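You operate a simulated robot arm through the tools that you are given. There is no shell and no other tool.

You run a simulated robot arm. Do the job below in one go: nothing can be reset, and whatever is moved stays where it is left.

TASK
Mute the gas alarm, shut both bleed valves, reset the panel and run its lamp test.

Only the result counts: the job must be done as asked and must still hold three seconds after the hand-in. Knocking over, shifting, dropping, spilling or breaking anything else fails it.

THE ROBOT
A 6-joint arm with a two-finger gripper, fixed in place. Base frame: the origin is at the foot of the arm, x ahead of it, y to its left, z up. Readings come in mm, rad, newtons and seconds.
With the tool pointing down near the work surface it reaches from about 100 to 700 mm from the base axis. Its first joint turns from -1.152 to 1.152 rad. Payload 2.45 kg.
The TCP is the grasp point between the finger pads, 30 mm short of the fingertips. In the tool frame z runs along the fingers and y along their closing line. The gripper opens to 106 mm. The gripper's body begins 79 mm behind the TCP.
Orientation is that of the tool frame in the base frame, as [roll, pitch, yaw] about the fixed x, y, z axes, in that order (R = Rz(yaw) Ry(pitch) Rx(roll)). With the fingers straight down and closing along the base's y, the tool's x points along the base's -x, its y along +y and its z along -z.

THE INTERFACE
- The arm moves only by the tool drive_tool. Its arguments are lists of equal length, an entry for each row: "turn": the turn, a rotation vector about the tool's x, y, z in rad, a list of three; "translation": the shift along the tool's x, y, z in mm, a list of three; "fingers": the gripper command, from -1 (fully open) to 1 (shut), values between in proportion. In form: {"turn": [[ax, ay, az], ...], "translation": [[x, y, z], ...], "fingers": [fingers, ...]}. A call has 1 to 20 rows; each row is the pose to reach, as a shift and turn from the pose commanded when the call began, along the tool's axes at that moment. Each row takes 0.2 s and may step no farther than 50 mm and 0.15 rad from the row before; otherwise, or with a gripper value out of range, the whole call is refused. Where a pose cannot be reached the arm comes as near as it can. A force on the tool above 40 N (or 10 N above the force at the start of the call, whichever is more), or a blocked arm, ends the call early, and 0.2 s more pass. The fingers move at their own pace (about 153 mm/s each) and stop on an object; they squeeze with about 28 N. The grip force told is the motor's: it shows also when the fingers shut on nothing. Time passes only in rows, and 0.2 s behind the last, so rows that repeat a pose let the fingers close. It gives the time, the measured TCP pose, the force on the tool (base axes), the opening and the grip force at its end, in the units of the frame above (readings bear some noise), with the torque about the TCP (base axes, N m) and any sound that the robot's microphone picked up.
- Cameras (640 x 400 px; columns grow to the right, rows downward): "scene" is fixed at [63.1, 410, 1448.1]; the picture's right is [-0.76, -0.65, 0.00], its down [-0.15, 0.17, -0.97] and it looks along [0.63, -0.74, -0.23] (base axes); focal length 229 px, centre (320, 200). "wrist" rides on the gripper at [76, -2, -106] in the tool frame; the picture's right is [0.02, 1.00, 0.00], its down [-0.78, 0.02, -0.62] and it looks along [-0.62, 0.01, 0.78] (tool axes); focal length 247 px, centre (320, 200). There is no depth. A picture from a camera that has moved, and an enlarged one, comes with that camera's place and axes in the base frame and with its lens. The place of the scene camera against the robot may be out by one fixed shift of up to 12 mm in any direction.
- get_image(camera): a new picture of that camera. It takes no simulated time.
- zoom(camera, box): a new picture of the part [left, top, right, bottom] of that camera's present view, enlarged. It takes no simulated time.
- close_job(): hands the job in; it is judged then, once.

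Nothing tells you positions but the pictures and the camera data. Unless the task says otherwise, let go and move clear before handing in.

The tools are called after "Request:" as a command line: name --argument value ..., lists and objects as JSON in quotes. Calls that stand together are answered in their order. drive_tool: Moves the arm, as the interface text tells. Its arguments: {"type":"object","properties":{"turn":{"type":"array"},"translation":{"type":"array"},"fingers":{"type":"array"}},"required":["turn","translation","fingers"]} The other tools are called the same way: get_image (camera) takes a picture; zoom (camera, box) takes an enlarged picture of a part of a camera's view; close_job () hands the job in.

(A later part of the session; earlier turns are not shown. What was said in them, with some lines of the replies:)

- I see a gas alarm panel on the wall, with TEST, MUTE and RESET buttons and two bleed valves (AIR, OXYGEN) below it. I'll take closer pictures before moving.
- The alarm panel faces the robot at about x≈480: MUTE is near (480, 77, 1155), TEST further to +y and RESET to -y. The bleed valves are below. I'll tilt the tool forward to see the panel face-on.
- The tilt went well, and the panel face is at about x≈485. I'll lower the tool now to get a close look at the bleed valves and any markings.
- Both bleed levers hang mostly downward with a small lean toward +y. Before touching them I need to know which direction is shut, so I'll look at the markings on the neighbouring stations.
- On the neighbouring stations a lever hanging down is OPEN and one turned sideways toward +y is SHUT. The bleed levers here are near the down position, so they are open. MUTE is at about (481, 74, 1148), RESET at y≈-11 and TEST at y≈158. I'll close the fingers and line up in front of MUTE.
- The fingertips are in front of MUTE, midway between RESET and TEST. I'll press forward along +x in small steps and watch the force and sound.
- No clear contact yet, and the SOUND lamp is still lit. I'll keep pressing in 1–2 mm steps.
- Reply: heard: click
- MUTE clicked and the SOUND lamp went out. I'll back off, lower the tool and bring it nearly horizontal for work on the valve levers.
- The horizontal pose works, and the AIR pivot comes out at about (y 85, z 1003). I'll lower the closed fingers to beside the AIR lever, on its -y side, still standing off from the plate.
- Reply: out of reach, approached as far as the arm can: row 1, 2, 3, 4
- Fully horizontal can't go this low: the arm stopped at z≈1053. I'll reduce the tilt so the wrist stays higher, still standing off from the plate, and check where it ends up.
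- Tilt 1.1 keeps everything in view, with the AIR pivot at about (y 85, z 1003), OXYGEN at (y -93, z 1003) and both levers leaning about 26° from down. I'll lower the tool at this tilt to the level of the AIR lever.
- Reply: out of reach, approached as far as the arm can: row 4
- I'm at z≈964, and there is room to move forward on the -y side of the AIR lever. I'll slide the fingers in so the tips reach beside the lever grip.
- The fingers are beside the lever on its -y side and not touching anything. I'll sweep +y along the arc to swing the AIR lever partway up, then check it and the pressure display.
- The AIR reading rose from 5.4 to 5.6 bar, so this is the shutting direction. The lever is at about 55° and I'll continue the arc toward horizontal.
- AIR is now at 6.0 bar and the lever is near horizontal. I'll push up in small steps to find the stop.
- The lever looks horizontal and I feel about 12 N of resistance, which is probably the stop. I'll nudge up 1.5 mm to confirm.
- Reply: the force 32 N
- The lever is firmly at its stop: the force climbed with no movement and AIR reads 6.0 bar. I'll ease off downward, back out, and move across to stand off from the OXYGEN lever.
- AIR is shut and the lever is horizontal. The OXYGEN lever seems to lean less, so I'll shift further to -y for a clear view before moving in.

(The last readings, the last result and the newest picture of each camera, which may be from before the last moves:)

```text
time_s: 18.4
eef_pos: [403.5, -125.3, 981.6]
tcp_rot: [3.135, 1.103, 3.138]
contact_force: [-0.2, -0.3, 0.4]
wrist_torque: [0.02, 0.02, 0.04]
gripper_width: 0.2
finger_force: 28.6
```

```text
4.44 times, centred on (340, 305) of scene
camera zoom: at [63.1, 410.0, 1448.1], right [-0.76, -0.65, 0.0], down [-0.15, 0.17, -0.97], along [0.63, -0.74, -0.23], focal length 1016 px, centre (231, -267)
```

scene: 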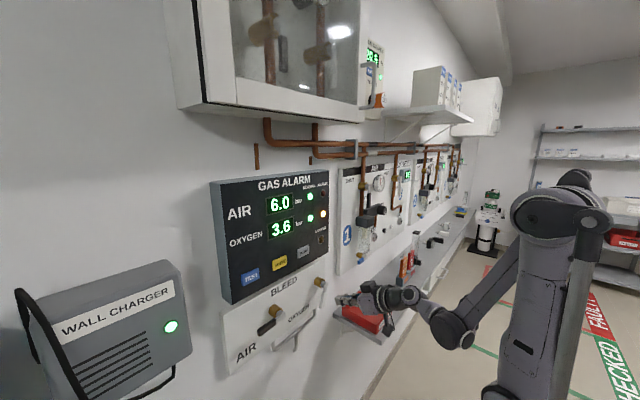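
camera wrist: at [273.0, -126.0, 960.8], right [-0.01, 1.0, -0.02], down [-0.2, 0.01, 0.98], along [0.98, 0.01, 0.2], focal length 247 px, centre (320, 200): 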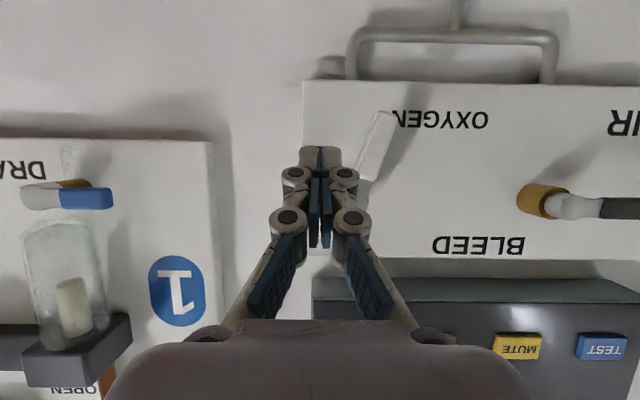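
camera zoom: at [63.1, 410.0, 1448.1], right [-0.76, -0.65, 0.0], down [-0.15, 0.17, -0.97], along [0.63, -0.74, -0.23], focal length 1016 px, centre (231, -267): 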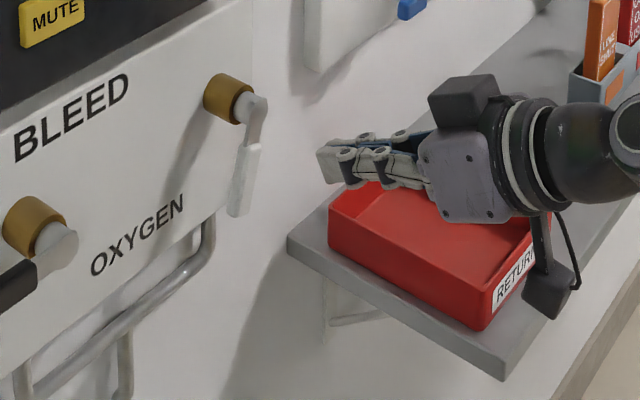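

The OXYGEN lever leans about 16°, with its pivot near (y -92, z 1003). I'll move the fingers in beside it on the -y side.

Request:
drive_tool --turn '[[0, 0, 0], [0, 0, 0], [0, 0, 0], [0, 0, 0], [0, 0, 0], [0, 0, 0]]' --translation '[[7.1, 8, 3.6], [13.4, 15, 6.8], [10.4, 17, 19.3], [7.4, 17, 31.8], [5.3, 17, 44.8], [2.5, 17, 56.8]]' --fingers '[1, 1, 1, 1, 1, 1]'

Request:
get_image --camera "wrist"

Request:
zoom --camera "scene" --box '[280, 260, 400, 350]'

```text
time_s: 19.8
eef_pos: [453.0, -107.0, 954.0]
tcp_rot: [3.139, 1.102, 3.139]
contact_force: [0.0, -0.7, 0.1]
wrist_torque: [0.0, -0.02, 0.01]
gripper_width: 0.2
finger_force: 28.0
```

```text
taken
camera wrist: at [322.7, -109.9, 933.6], right [-0.01, 1.0, -0.02], down [-0.2, 0.02, 0.98], along [0.98, 0.01, 0.2], focal length 247 px, centre (320, 200)
```

wrist: 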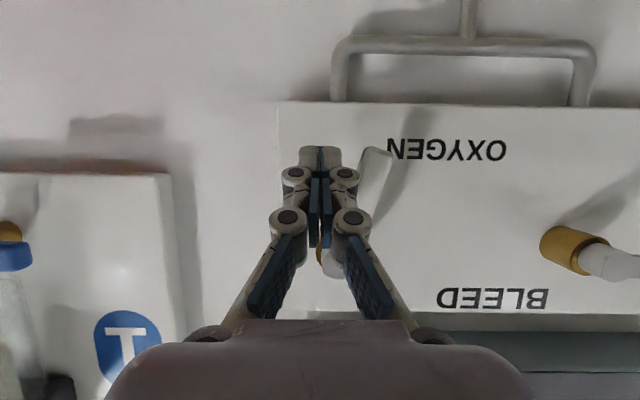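

```text
4.44 times, centred on (340, 305) of scene
camera zoom: at [63.1, 410.0, 1448.1], right [-0.76, -0.65, 0.0], down [-0.15, 0.17, -0.97], along [0.63, -0.74, -0.23], focal length 1016 px, centre (231, -267)
```

zoom: 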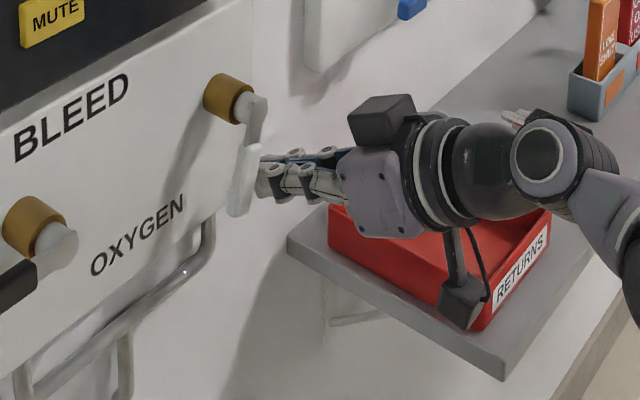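

The fingers are beside the OXYGEN lever, clear of it and of the tray. I'll sweep along the arc to swing it up.

Request:
drive_tool --turn '[[0, 0, 0], [0, 0, 0], [0, 0, 0], [0, 0, 0], [0, 0, 0]]' --translation '[[-0.4, 7, -0.2], [-0.8, 13.6, -0.4], [-0.9, 21.1, -0.5], [-2.0, 29.7, -1.0], [-4.8, 38.4, -2.4]]' --fingers '[1, 1, 1, 1, 1]'

Request:
get_image --camera "wrist"

Request:
zoom --camera "scene" --box '[200, 170, 380, 350]'

```text
time_s: 21.0
eef_pos: [452.1, -68.4, 959.5]
tcp_rot: [3.139, 1.101, 3.138]
contact_force: [-2.0, -2.1, 0.0]
wrist_torque: [-0.02, 0.0, 0.01]
gripper_width: 0.0
finger_force: 28.8
```

```text
taken
camera wrist: at [322.1, -70.8, 938.7], right [-0.01, 1.0, -0.02], down [-0.2, 0.01, 0.98], along [0.98, 0.01, 0.2], focal length 247 px, centre (320, 200)
```

wrist: 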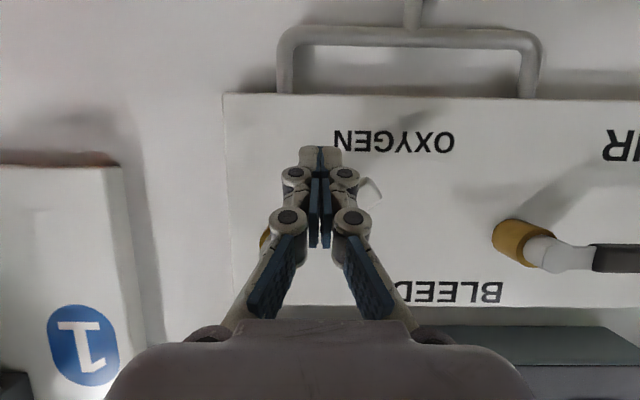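

```text
2.22 times, centred on (290, 260) of scene
camera zoom: at [63.0, 410.0, 1448.1], right [-0.76, -0.65, 0.0], down [-0.15, 0.17, -0.97], along [0.63, -0.74, -0.23], focal length 508 px, centre (387, 67)
```

zoom: 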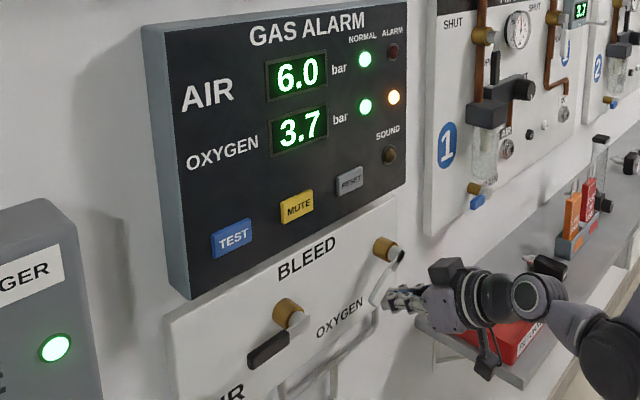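

Oxygen rose to 3.7 bar. I'll continue the arc up to the stop, ending with small steps.

Request:
drive_tool --turn '[[0, 0, 0], [0, 0, 0], [0, 0, 0], [0, 0, 0], [0, 0, 0], [0, 0, 0], [0, 0, 0], [0, 0, 0]]' --translation '[[-4.5, 8.3, -2.3], [-10.8, 15.7, -5.5], [-15.0, 19.0, -7.6], [-18.5, 21.6, -9.4], [-21.0, 23.0, -10.7], [-23.0, 23.6, -11.7], [-25.0, 23.9, -12.7], [-26.5, 24.0, -13.5]]' --fingers '[1, 1, 1, 1, 1, 1, 1, 1]'

Request:
get_image --camera "wrist"

Request:
zoom --camera "scene" --box '[200, 170, 380, 350]'

Request:
zoom --camera "scene" --box '[270, 260, 370, 340]'

```text
time_s: 22.8
eef_pos: [452.6, -44.0, 990.1]
tcp_rot: [3.136, 1.101, 3.138]
contact_force: [-2.5, 1.0, -2.8]
wrist_torque: [0.0, -0.01, 0.04]
gripper_width: 0.0
finger_force: 28.6
```

```text
taken
camera wrist: at [322.4, -46.6, 968.5], right [-0.01, 1.0, -0.02], down [-0.2, 0.01, 0.98], along [0.98, 0.01, 0.2], focal length 247 px, centre (320, 200)
```

wrist: 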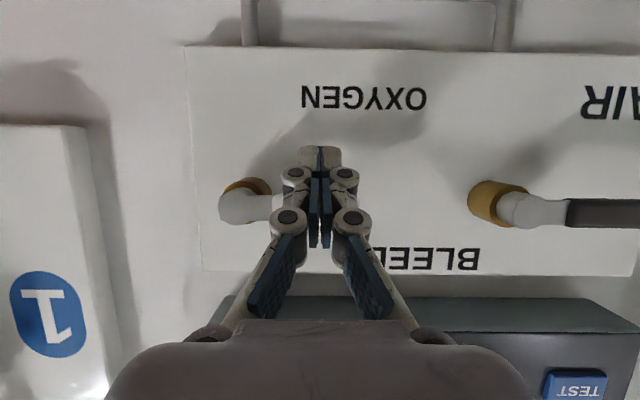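

```text
2.22 times, centred on (290, 260) of scene
camera zoom: at [63.0, 410.1, 1448.1], right [-0.76, -0.65, 0.0], down [-0.15, 0.17, -0.97], along [0.63, -0.74, -0.23], focal length 508 px, centre (387, 67)
```

zoom: 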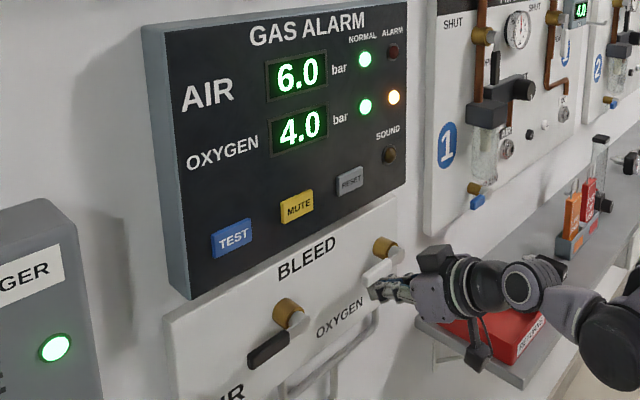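

```text
5.00 times, centred on (320, 300) of scene
camera zoom: at [63.0, 410.1, 1448.1], right [-0.76, -0.65, 0.0], down [-0.15, 0.17, -0.97], along [0.63, -0.74, -0.23], focal length 1143 px, centre (320, -300)
```

zoom: 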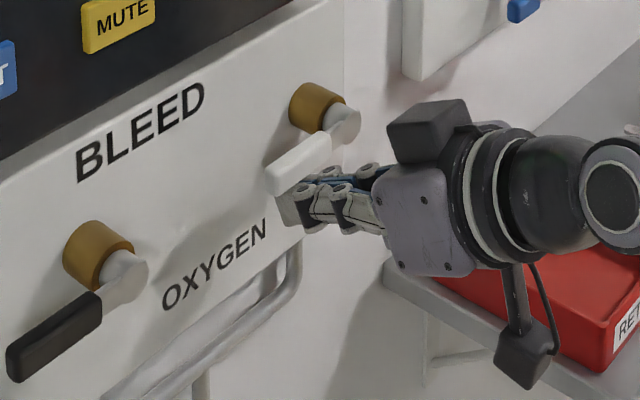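

Oxygen reads 4.0 bar, but no stop is felt yet. I'll push up in small increments until I feel it.

Request:
drive_tool --turn '[[0, 0, 0], [0, 0, 0], [0, 0, 0]]' --translation '[[-1.0, 0, -0.5], [-2.0, 0, -1.0], [-2.7, 0, -1.4]]' --fingers '[1, 1, 1]'

Request:
zoom --camera "scene" --box '[270, 260, 370, 340]'

```text
time_s: 23.6
eef_pos: [452.1, -44.4, 990.3]
tcp_rot: [3.137, 1.093, 3.139]
contact_force: [-1.7, -1.0, -27.8]
wrist_torque: [0.09, 0.28, -0.04]
gripper_width: 5.7
finger_force: 28.7
```

```text
5.00 times, centred on (320, 300) of scene
camera zoom: at [63.4, 410.0, 1448.1], right [-0.76, -0.65, 0.0], down [-0.15, 0.17, -0.97], along [0.63, -0.74, -0.23], focal length 1143 px, centre (320, -300)
```

zoom: 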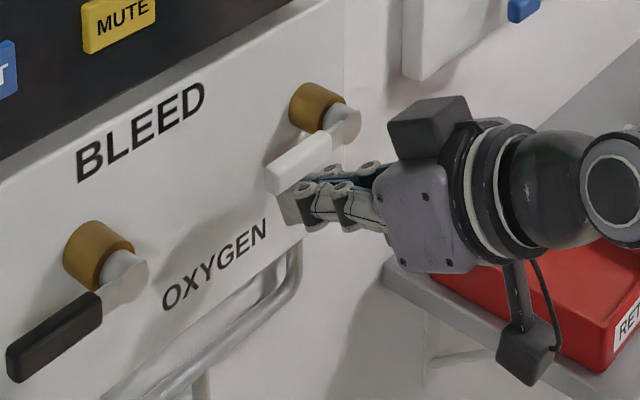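

Both levers are now at their shut stops, with AIR at 6.0 and OXYGEN at 4.0 bar. I'll back out and rise to stand off in front of RESET.

Request:
drive_tool --turn '[[0, 0, 0], [0, 0, 0], [0, 0, 0], [0, 0, 0], [0, 0, 0], [0, 0, 0], [0, 0, 0], [0, 0, 0]]' --translation '[[4.5, 0, 2.3], [8.9, 0, 4.5], [20.3, 0, -17.7], [31.6, 0, -40.0], [-4.1, 0, -58.2], [-44.2, 10, -78.6], [-82.5, 22, -98.1], [-119.7, 33.4, -117.1]]' --fingers '[1, 1, 1, 1, 1, 1, 1, 1]'

Request:
get_image --camera "wrist"

Request:
zoom --camera "scene" --box '[200, 160, 360, 360]'

```text
time_s: 25.4
eef_pos: [402.7, -10.6, 1152.4]
tcp_rot: [3.138, 1.102, 3.138]
contact_force: [-0.1, -0.5, -0.2]
wrist_torque: [0.04, 0.03, -0.01]
gripper_width: 0.0
finger_force: 28.8
```

```text
taken
camera wrist: at [272.5, -13.0, 1131.9], right [-0.01, 1.0, -0.02], down [-0.2, 0.01, 0.98], along [0.98, 0.01, 0.2], focal length 247 px, centre (320, 200)
```

wrist: 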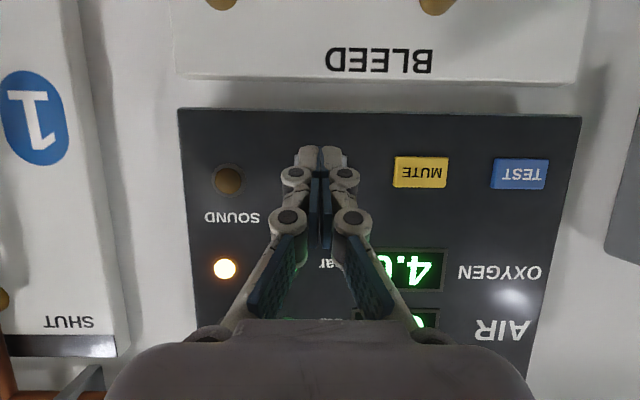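

```text
2.00 times, centred on (280, 260) of scene
camera zoom: at [63.1, 410.0, 1448.1], right [-0.76, -0.65, 0.0], down [-0.15, 0.17, -0.97], along [0.63, -0.74, -0.23], focal length 457 px, centre (400, 80)
```

zoom: 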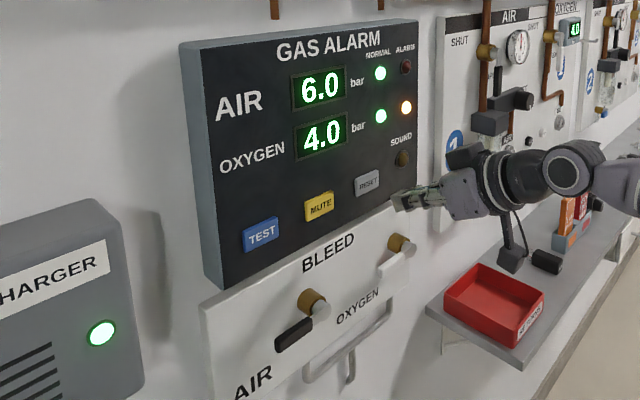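

I'm aligned with RESET at y≈-11. I'll press it with small final steps.

Request:
drive_tool --turn '[[0, 0, 0], [0, 0, 0], [0, 0, 0], [0, 0, 0], [0, 0, 0], [0, 0, 0]]' --translation '[[-9.1, 0, 17.8], [-18.1, 0, 35.6], [-20.9, 0, 41.0], [-21.8, 0, 42.8], [-22.7, 0, 44.6], [-23.1, 0, 45.5]]' --fingers '[1, 1, 1, 1, 1, 1]'

Request:
get_image --camera "wrist"

Request:
zoom --camera "scene" --box '[200, 160, 360, 360]'

```text
time_s: 26.8
eef_pos: [452.0, -10.9, 1153.0]
tcp_rot: [3.138, 1.101, 3.139]
contact_force: [-5.0, 1.5, 0.4]
wrist_torque: [-0.04, -0.03, 0.0]
gripper_width: 6.0
finger_force: 28.1
heard: click
```

```text
taken
camera wrist: at [323.2, -13.7, 1131.6], right [-0.01, 1.0, -0.02], down [-0.2, 0.01, 0.98], along [0.98, 0.01, 0.2], focal length 247 px, centre (320, 200)
```

wrist: 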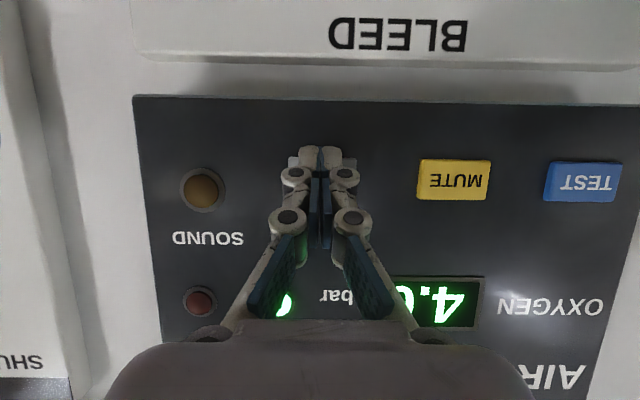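

```text
2.00 times, centred on (280, 260) of scene
camera zoom: at [62.9, 410.1, 1448.1], right [-0.76, -0.65, 0.0], down [-0.15, 0.17, -0.97], along [0.63, -0.74, -0.23], focal length 457 px, centre (400, 80)
```

zoom: 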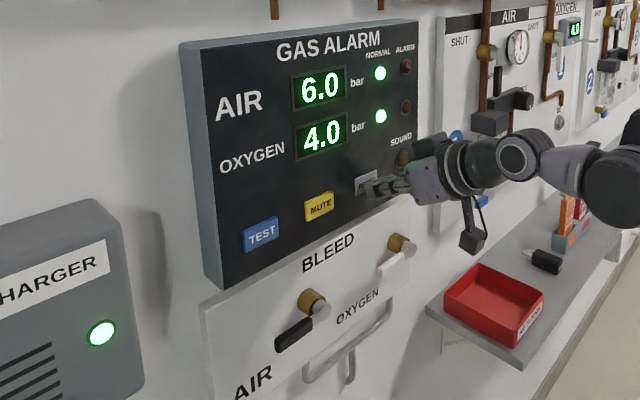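

RESET clicked and the OXYGEN ALARM lamp went out. I'll back off and move across to TEST at y≈159.

Request:
drive_tool --turn '[[0, 0, 0], [0, 0, 0], [0, 0, 0], [0, 0, 0], [0, 0, 0], [0, 0, 0]]' --translation '[[10.2, 0, -20.1], [20.4, 0, -40.1], [20.4, 42.5, -40.1], [20.4, 85, -40.1], [20.4, 127.5, -40.1], [20.4, 170, -40.1]]' --fingers '[1, 1, 1, 1, 1, 1]'

Request:
get_image --camera "wrist"

Request:
zoom --camera "scene" --box '[200, 160, 360, 360]'

```text
time_s: 28.2
eef_pos: [408.6, 158.1, 1152.7]
tcp_rot: [3.137, 1.101, 3.138]
contact_force: [-0.1, 0.5, -0.1]
wrist_torque: [-0.01, 0.01, -0.03]
gripper_width: 0.0
finger_force: 28.4
```

```text
taken
camera wrist: at [278.8, 156.6, 1131.5], right [-0.01, 1.0, -0.02], down [-0.2, 0.02, 0.98], along [0.98, 0.01, 0.2], focal length 247 px, centre (320, 200)
```

wrist: 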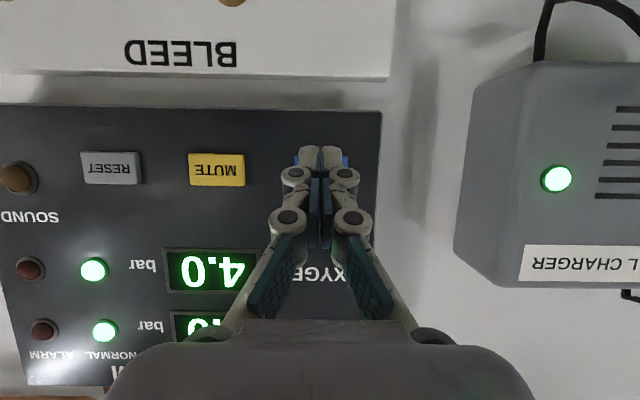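

```text
2.00 times, centred on (280, 260) of scene
camera zoom: at [63.1, 410.0, 1448.1], right [-0.76, -0.65, 0.0], down [-0.15, 0.17, -0.97], along [0.63, -0.74, -0.23], focal length 457 px, centre (400, 80)
```

zoom: 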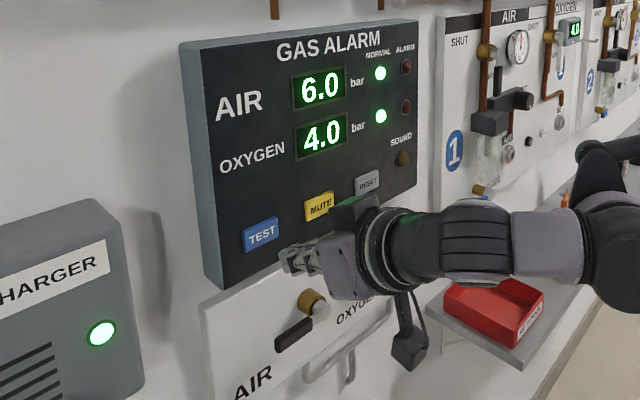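

TEST is directly behind the fingertips. I'll press it and watch the lamps.

Request:
drive_tool --turn '[[0, 0, 0], [0, 0, 0], [0, 0, 0], [0, 0, 0], [0, 0, 0], [0, 0, 0]]' --translation '[[-9.1, 0, 17.8], [-16.3, 0, 32.1], [-18.1, 0, 35.6], [-19.1, 0, 37.4], [-20.0, 0, 39.2], [-20.4, 0, 40.1]]' --fingers '[1, 1, 1, 1, 1, 1]'

Request:
get_image --camera "wrist"

Request:
zoom --camera "scene" --box '[200, 160, 360, 360]'

```text
time_s: 29.6
eef_pos: [453.3, 158.1, 1152.5]
tcp_rot: [3.137, 1.101, 3.138]
contact_force: [-4.6, -1.0, 1.3]
wrist_torque: [0.01, -0.04, 0.01]
gripper_width: 6.2
finger_force: 28.7
heard: click
```

```text
taken
camera wrist: at [323.2, 156.1, 1132.0], right [-0.01, 1.0, -0.02], down [-0.2, 0.01, 0.98], along [0.98, 0.01, 0.2], focal length 247 px, centre (320, 200)
```

wrist: 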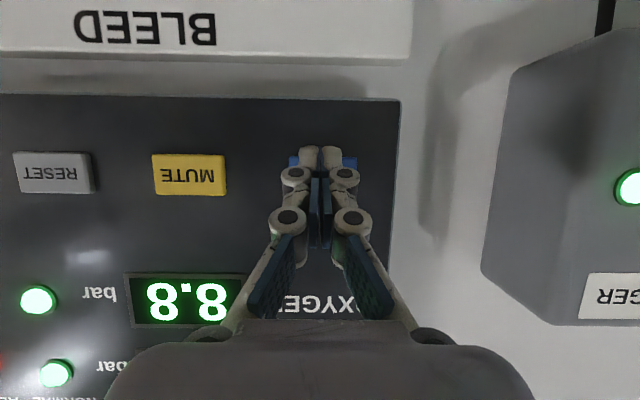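

```text
2.00 times, centred on (280, 260) of scene
camera zoom: at [62.9, 410.0, 1448.1], right [-0.76, -0.65, 0.0], down [-0.15, 0.17, -0.97], along [0.63, -0.74, -0.23], focal length 457 px, centre (400, 80)
```

zoom: 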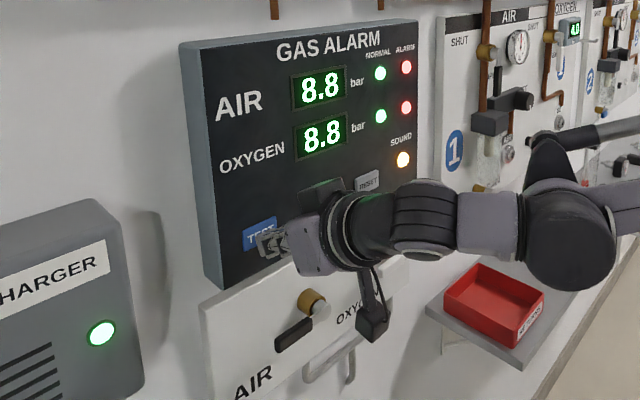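

The lamp test is running: both displays show 8.8 and every lamp is lit. I'll hold TEST for a few seconds so the test runs properly.

Request:
drive_tool --turn '[[0, 0, 0], [0, 0, 0], [0, 0, 0], [0, 0, 0], [0, 0, 0], [0, 0, 0], [0, 0, 0], [0, 0, 0], [0, 0, 0], [0, 0, 0], [0, 0, 0], [0, 0, 0], [0, 0, 0], [0, 0, 0], [0, 0, 0]]' --translation '[[0, 0, 0], [0, 0, 0], [0, 0, 0], [0, 0, 0], [0, 0, 0], [0, 0, 0], [0, 0, 0], [0, 0, 0], [0, 0, 0], [0, 0, 0], [0, 0, 0], [0, 0, 0], [0, 0, 0], [0, 0, 0], [0, 0, 0]]' --fingers '[1, 1, 1, 1, 1, 1, 1, 1, 1, 1, 1, 1, 1, 1, 1]'

Request:
zoom --camera "scene" --box '[200, 160, 360, 360]'

```text
time_s: 32.8
eef_pos: [453.6, 157.2, 1152.3]
tcp_rot: [3.138, 1.102, 3.139]
contact_force: [-5.9, -0.3, -0.2]
wrist_torque: [-0.01, 0.0, -0.01]
gripper_width: 6.1
finger_force: 27.8
```

```text
2.00 times, centred on (280, 260) of scene
camera zoom: at [62.9, 410.0, 1448.1], right [-0.76, -0.65, 0.0], down [-0.15, 0.17, -0.97], along [0.63, -0.74, -0.23], focal length 457 px, centre (400, 80)
```

zoom: 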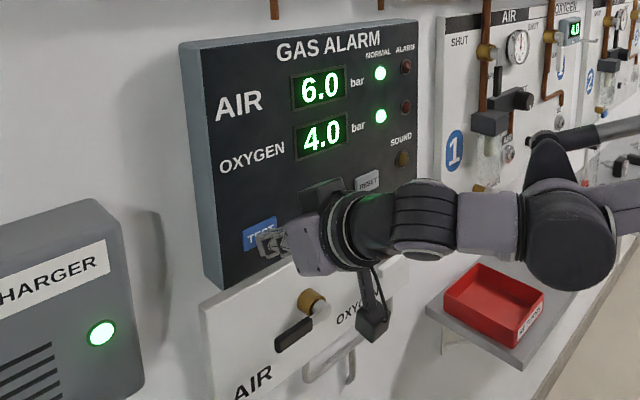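

The lamp test finished by itself and the panel shows 6.0 and 4.0 bar, both NORMAL, with no alarm or sound. I'll back the tool away and check everything.

Request:
drive_tool --turn '[[0, 0, 0], [0, 0, 0], [0, 0, 0], [0, 0, 0], [0, 0, 0], [0, 0, 0]]' --translation '[[10.2, 0, -20.1], [20.4, 0, -40.1], [30, -25, -60], [30, -60, -60], [0, -90, -80], [-30, -110, -95]]' --fingers '[1, 1, 1, 1, 1, 1]'

Request:
get_image --camera "scene"

Request:
get_image --camera "wrist"

Request:
zoom --camera "scene" --box '[200, 160, 360, 360]'

```text
time_s: 34.2
eef_pos: [383.8, 47.1, 1224.1]
tcp_rot: [3.138, 1.102, 3.138]
contact_force: [0.0, -0.1, -0.2]
wrist_torque: [0.01, 0.0, -0.02]
gripper_width: 0.0
finger_force: 28.4
```

```text
taken
```

scene: 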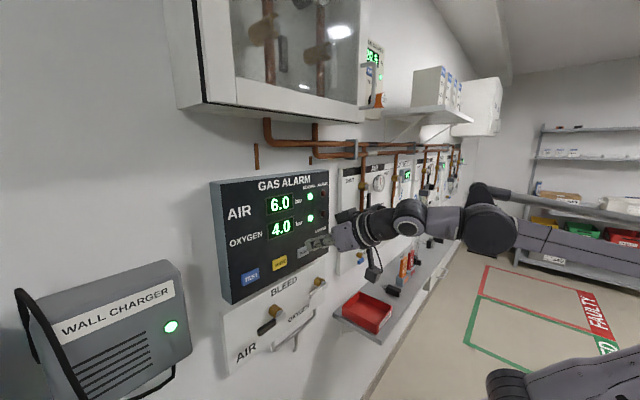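

```text
taken
camera wrist: at [252.6, 45.3, 1202.9], right [-0.01, 1.0, -0.02], down [-0.2, 0.01, 0.98], along [0.98, 0.01, 0.2], focal length 247 px, centre (320, 200)
```

wrist: 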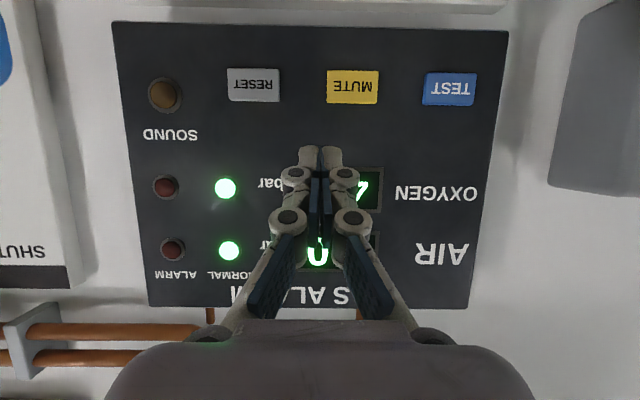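

```text
2.00 times, centred on (280, 260) of scene
camera zoom: at [63.0, 410.0, 1448.1], right [-0.76, -0.65, 0.0], down [-0.15, 0.17, -0.97], along [0.63, -0.74, -0.23], focal length 457 px, centre (400, 80)
```

zoom: 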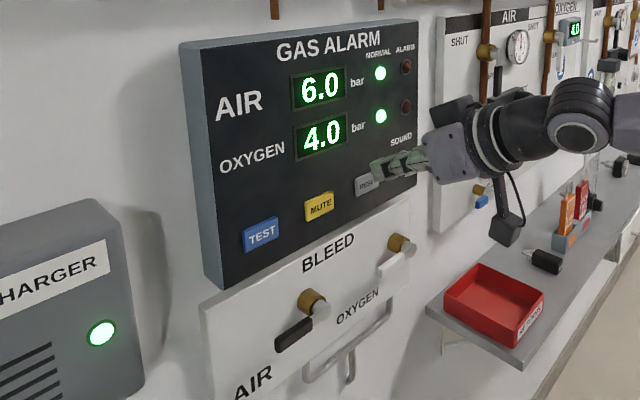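

Everything looks right, and the tool is clear of the panel. I'll wait a few seconds to make sure the alarm stays quiet and the levers stay shut.

Request:
drive_tool --turn '[[0, 0, 0], [0, 0, 0], [0, 0, 0], [0, 0, 0], [0, 0, 0], [0, 0, 0], [0, 0, 0], [0, 0, 0], [0, 0, 0], [0, 0, 0], [0, 0, 0], [0, 0, 0]]' --translation '[[0, 0, 0], [0, 0, 0], [0, 0, 0], [0, 0, 0], [0, 0, 0], [0, 0, 0], [0, 0, 0], [0, 0, 0], [0, 0, 0], [0, 0, 0], [0, 0, 0], [0, 0, 0]]' --fingers '[1, 1, 1, 1, 1, 1, 1, 1, 1, 1, 1, 1]'

Request:
zoom --camera "scene" --box '[200, 160, 360, 360]'

Request:
zoom --camera "scene" --box '[240, 260, 350, 350]'

```text
time_s: 36.8
eef_pos: [383.0, 47.3, 1224.2]
tcp_rot: [3.137, 1.103, 3.139]
contact_force: [0.8, 0.2, 0.3]
wrist_torque: [0.0, 0.01, -0.01]
gripper_width: 0.0
finger_force: 28.0
```

```text
2.00 times, centred on (280, 260) of scene
camera zoom: at [63.1, 410.0, 1448.1], right [-0.76, -0.65, 0.0], down [-0.15, 0.17, -0.97], along [0.63, -0.74, -0.23], focal length 457 px, centre (400, 80)
```

zoom: 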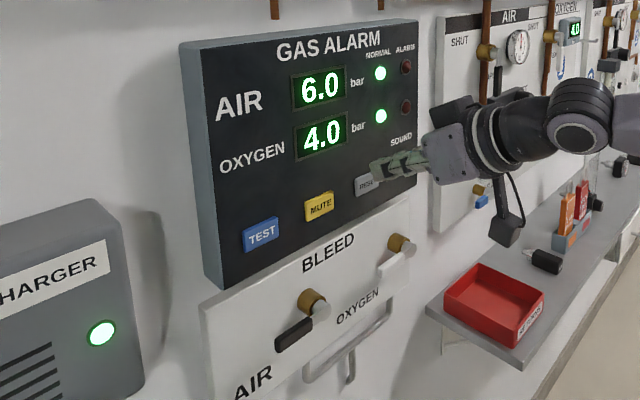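

```text
4.44 times, centred on (295, 305) of scene
camera zoom: at [63.1, 410.0, 1448.1], right [-0.76, -0.65, 0.0], down [-0.15, 0.17, -0.97], along [0.63, -0.74, -0.23], focal length 1016 px, centre (431, -267)
```

zoom: 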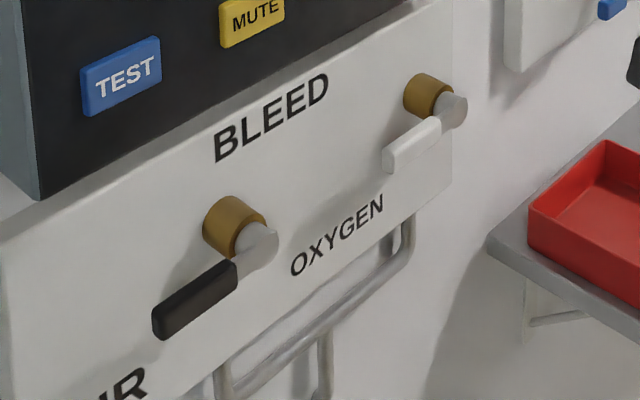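

The panel has stayed stable: both levers are horizontal (shut), both lines are NORMAL, no alarm or sound lamp is lit, and the arm is clear. I'm handing the job in.

Request:
close_job

```text
The job is handed in.
```

The job is done and handed in. The arm was clear of the panel, and I saw nothing else knocked or shifted.

- **Mute:** MUTE clicked and the SOUND lamp went out.
- **Bleed valves:** both levers are turned to their stops. With them shut, AIR rose from 5.4 to 6.0 bar and OXYGEN from 3.6 to 4.0 bar. The bleed valves carry no open/shut marks, so I went by the neighbouring stations' labels; the rising pressures fit.
- **Reset:** RESET clicked and the OXYGEN alarm lamp cleared.
- **Lamp test:** TEST clicked, both displays showed 8.8 and every lamp I could see lit. The test then ended by itself.

I watched the panel for about 2.5 seconds before handing in. Both lines stayed NORMAL, with no alarm or sound lamp lit.
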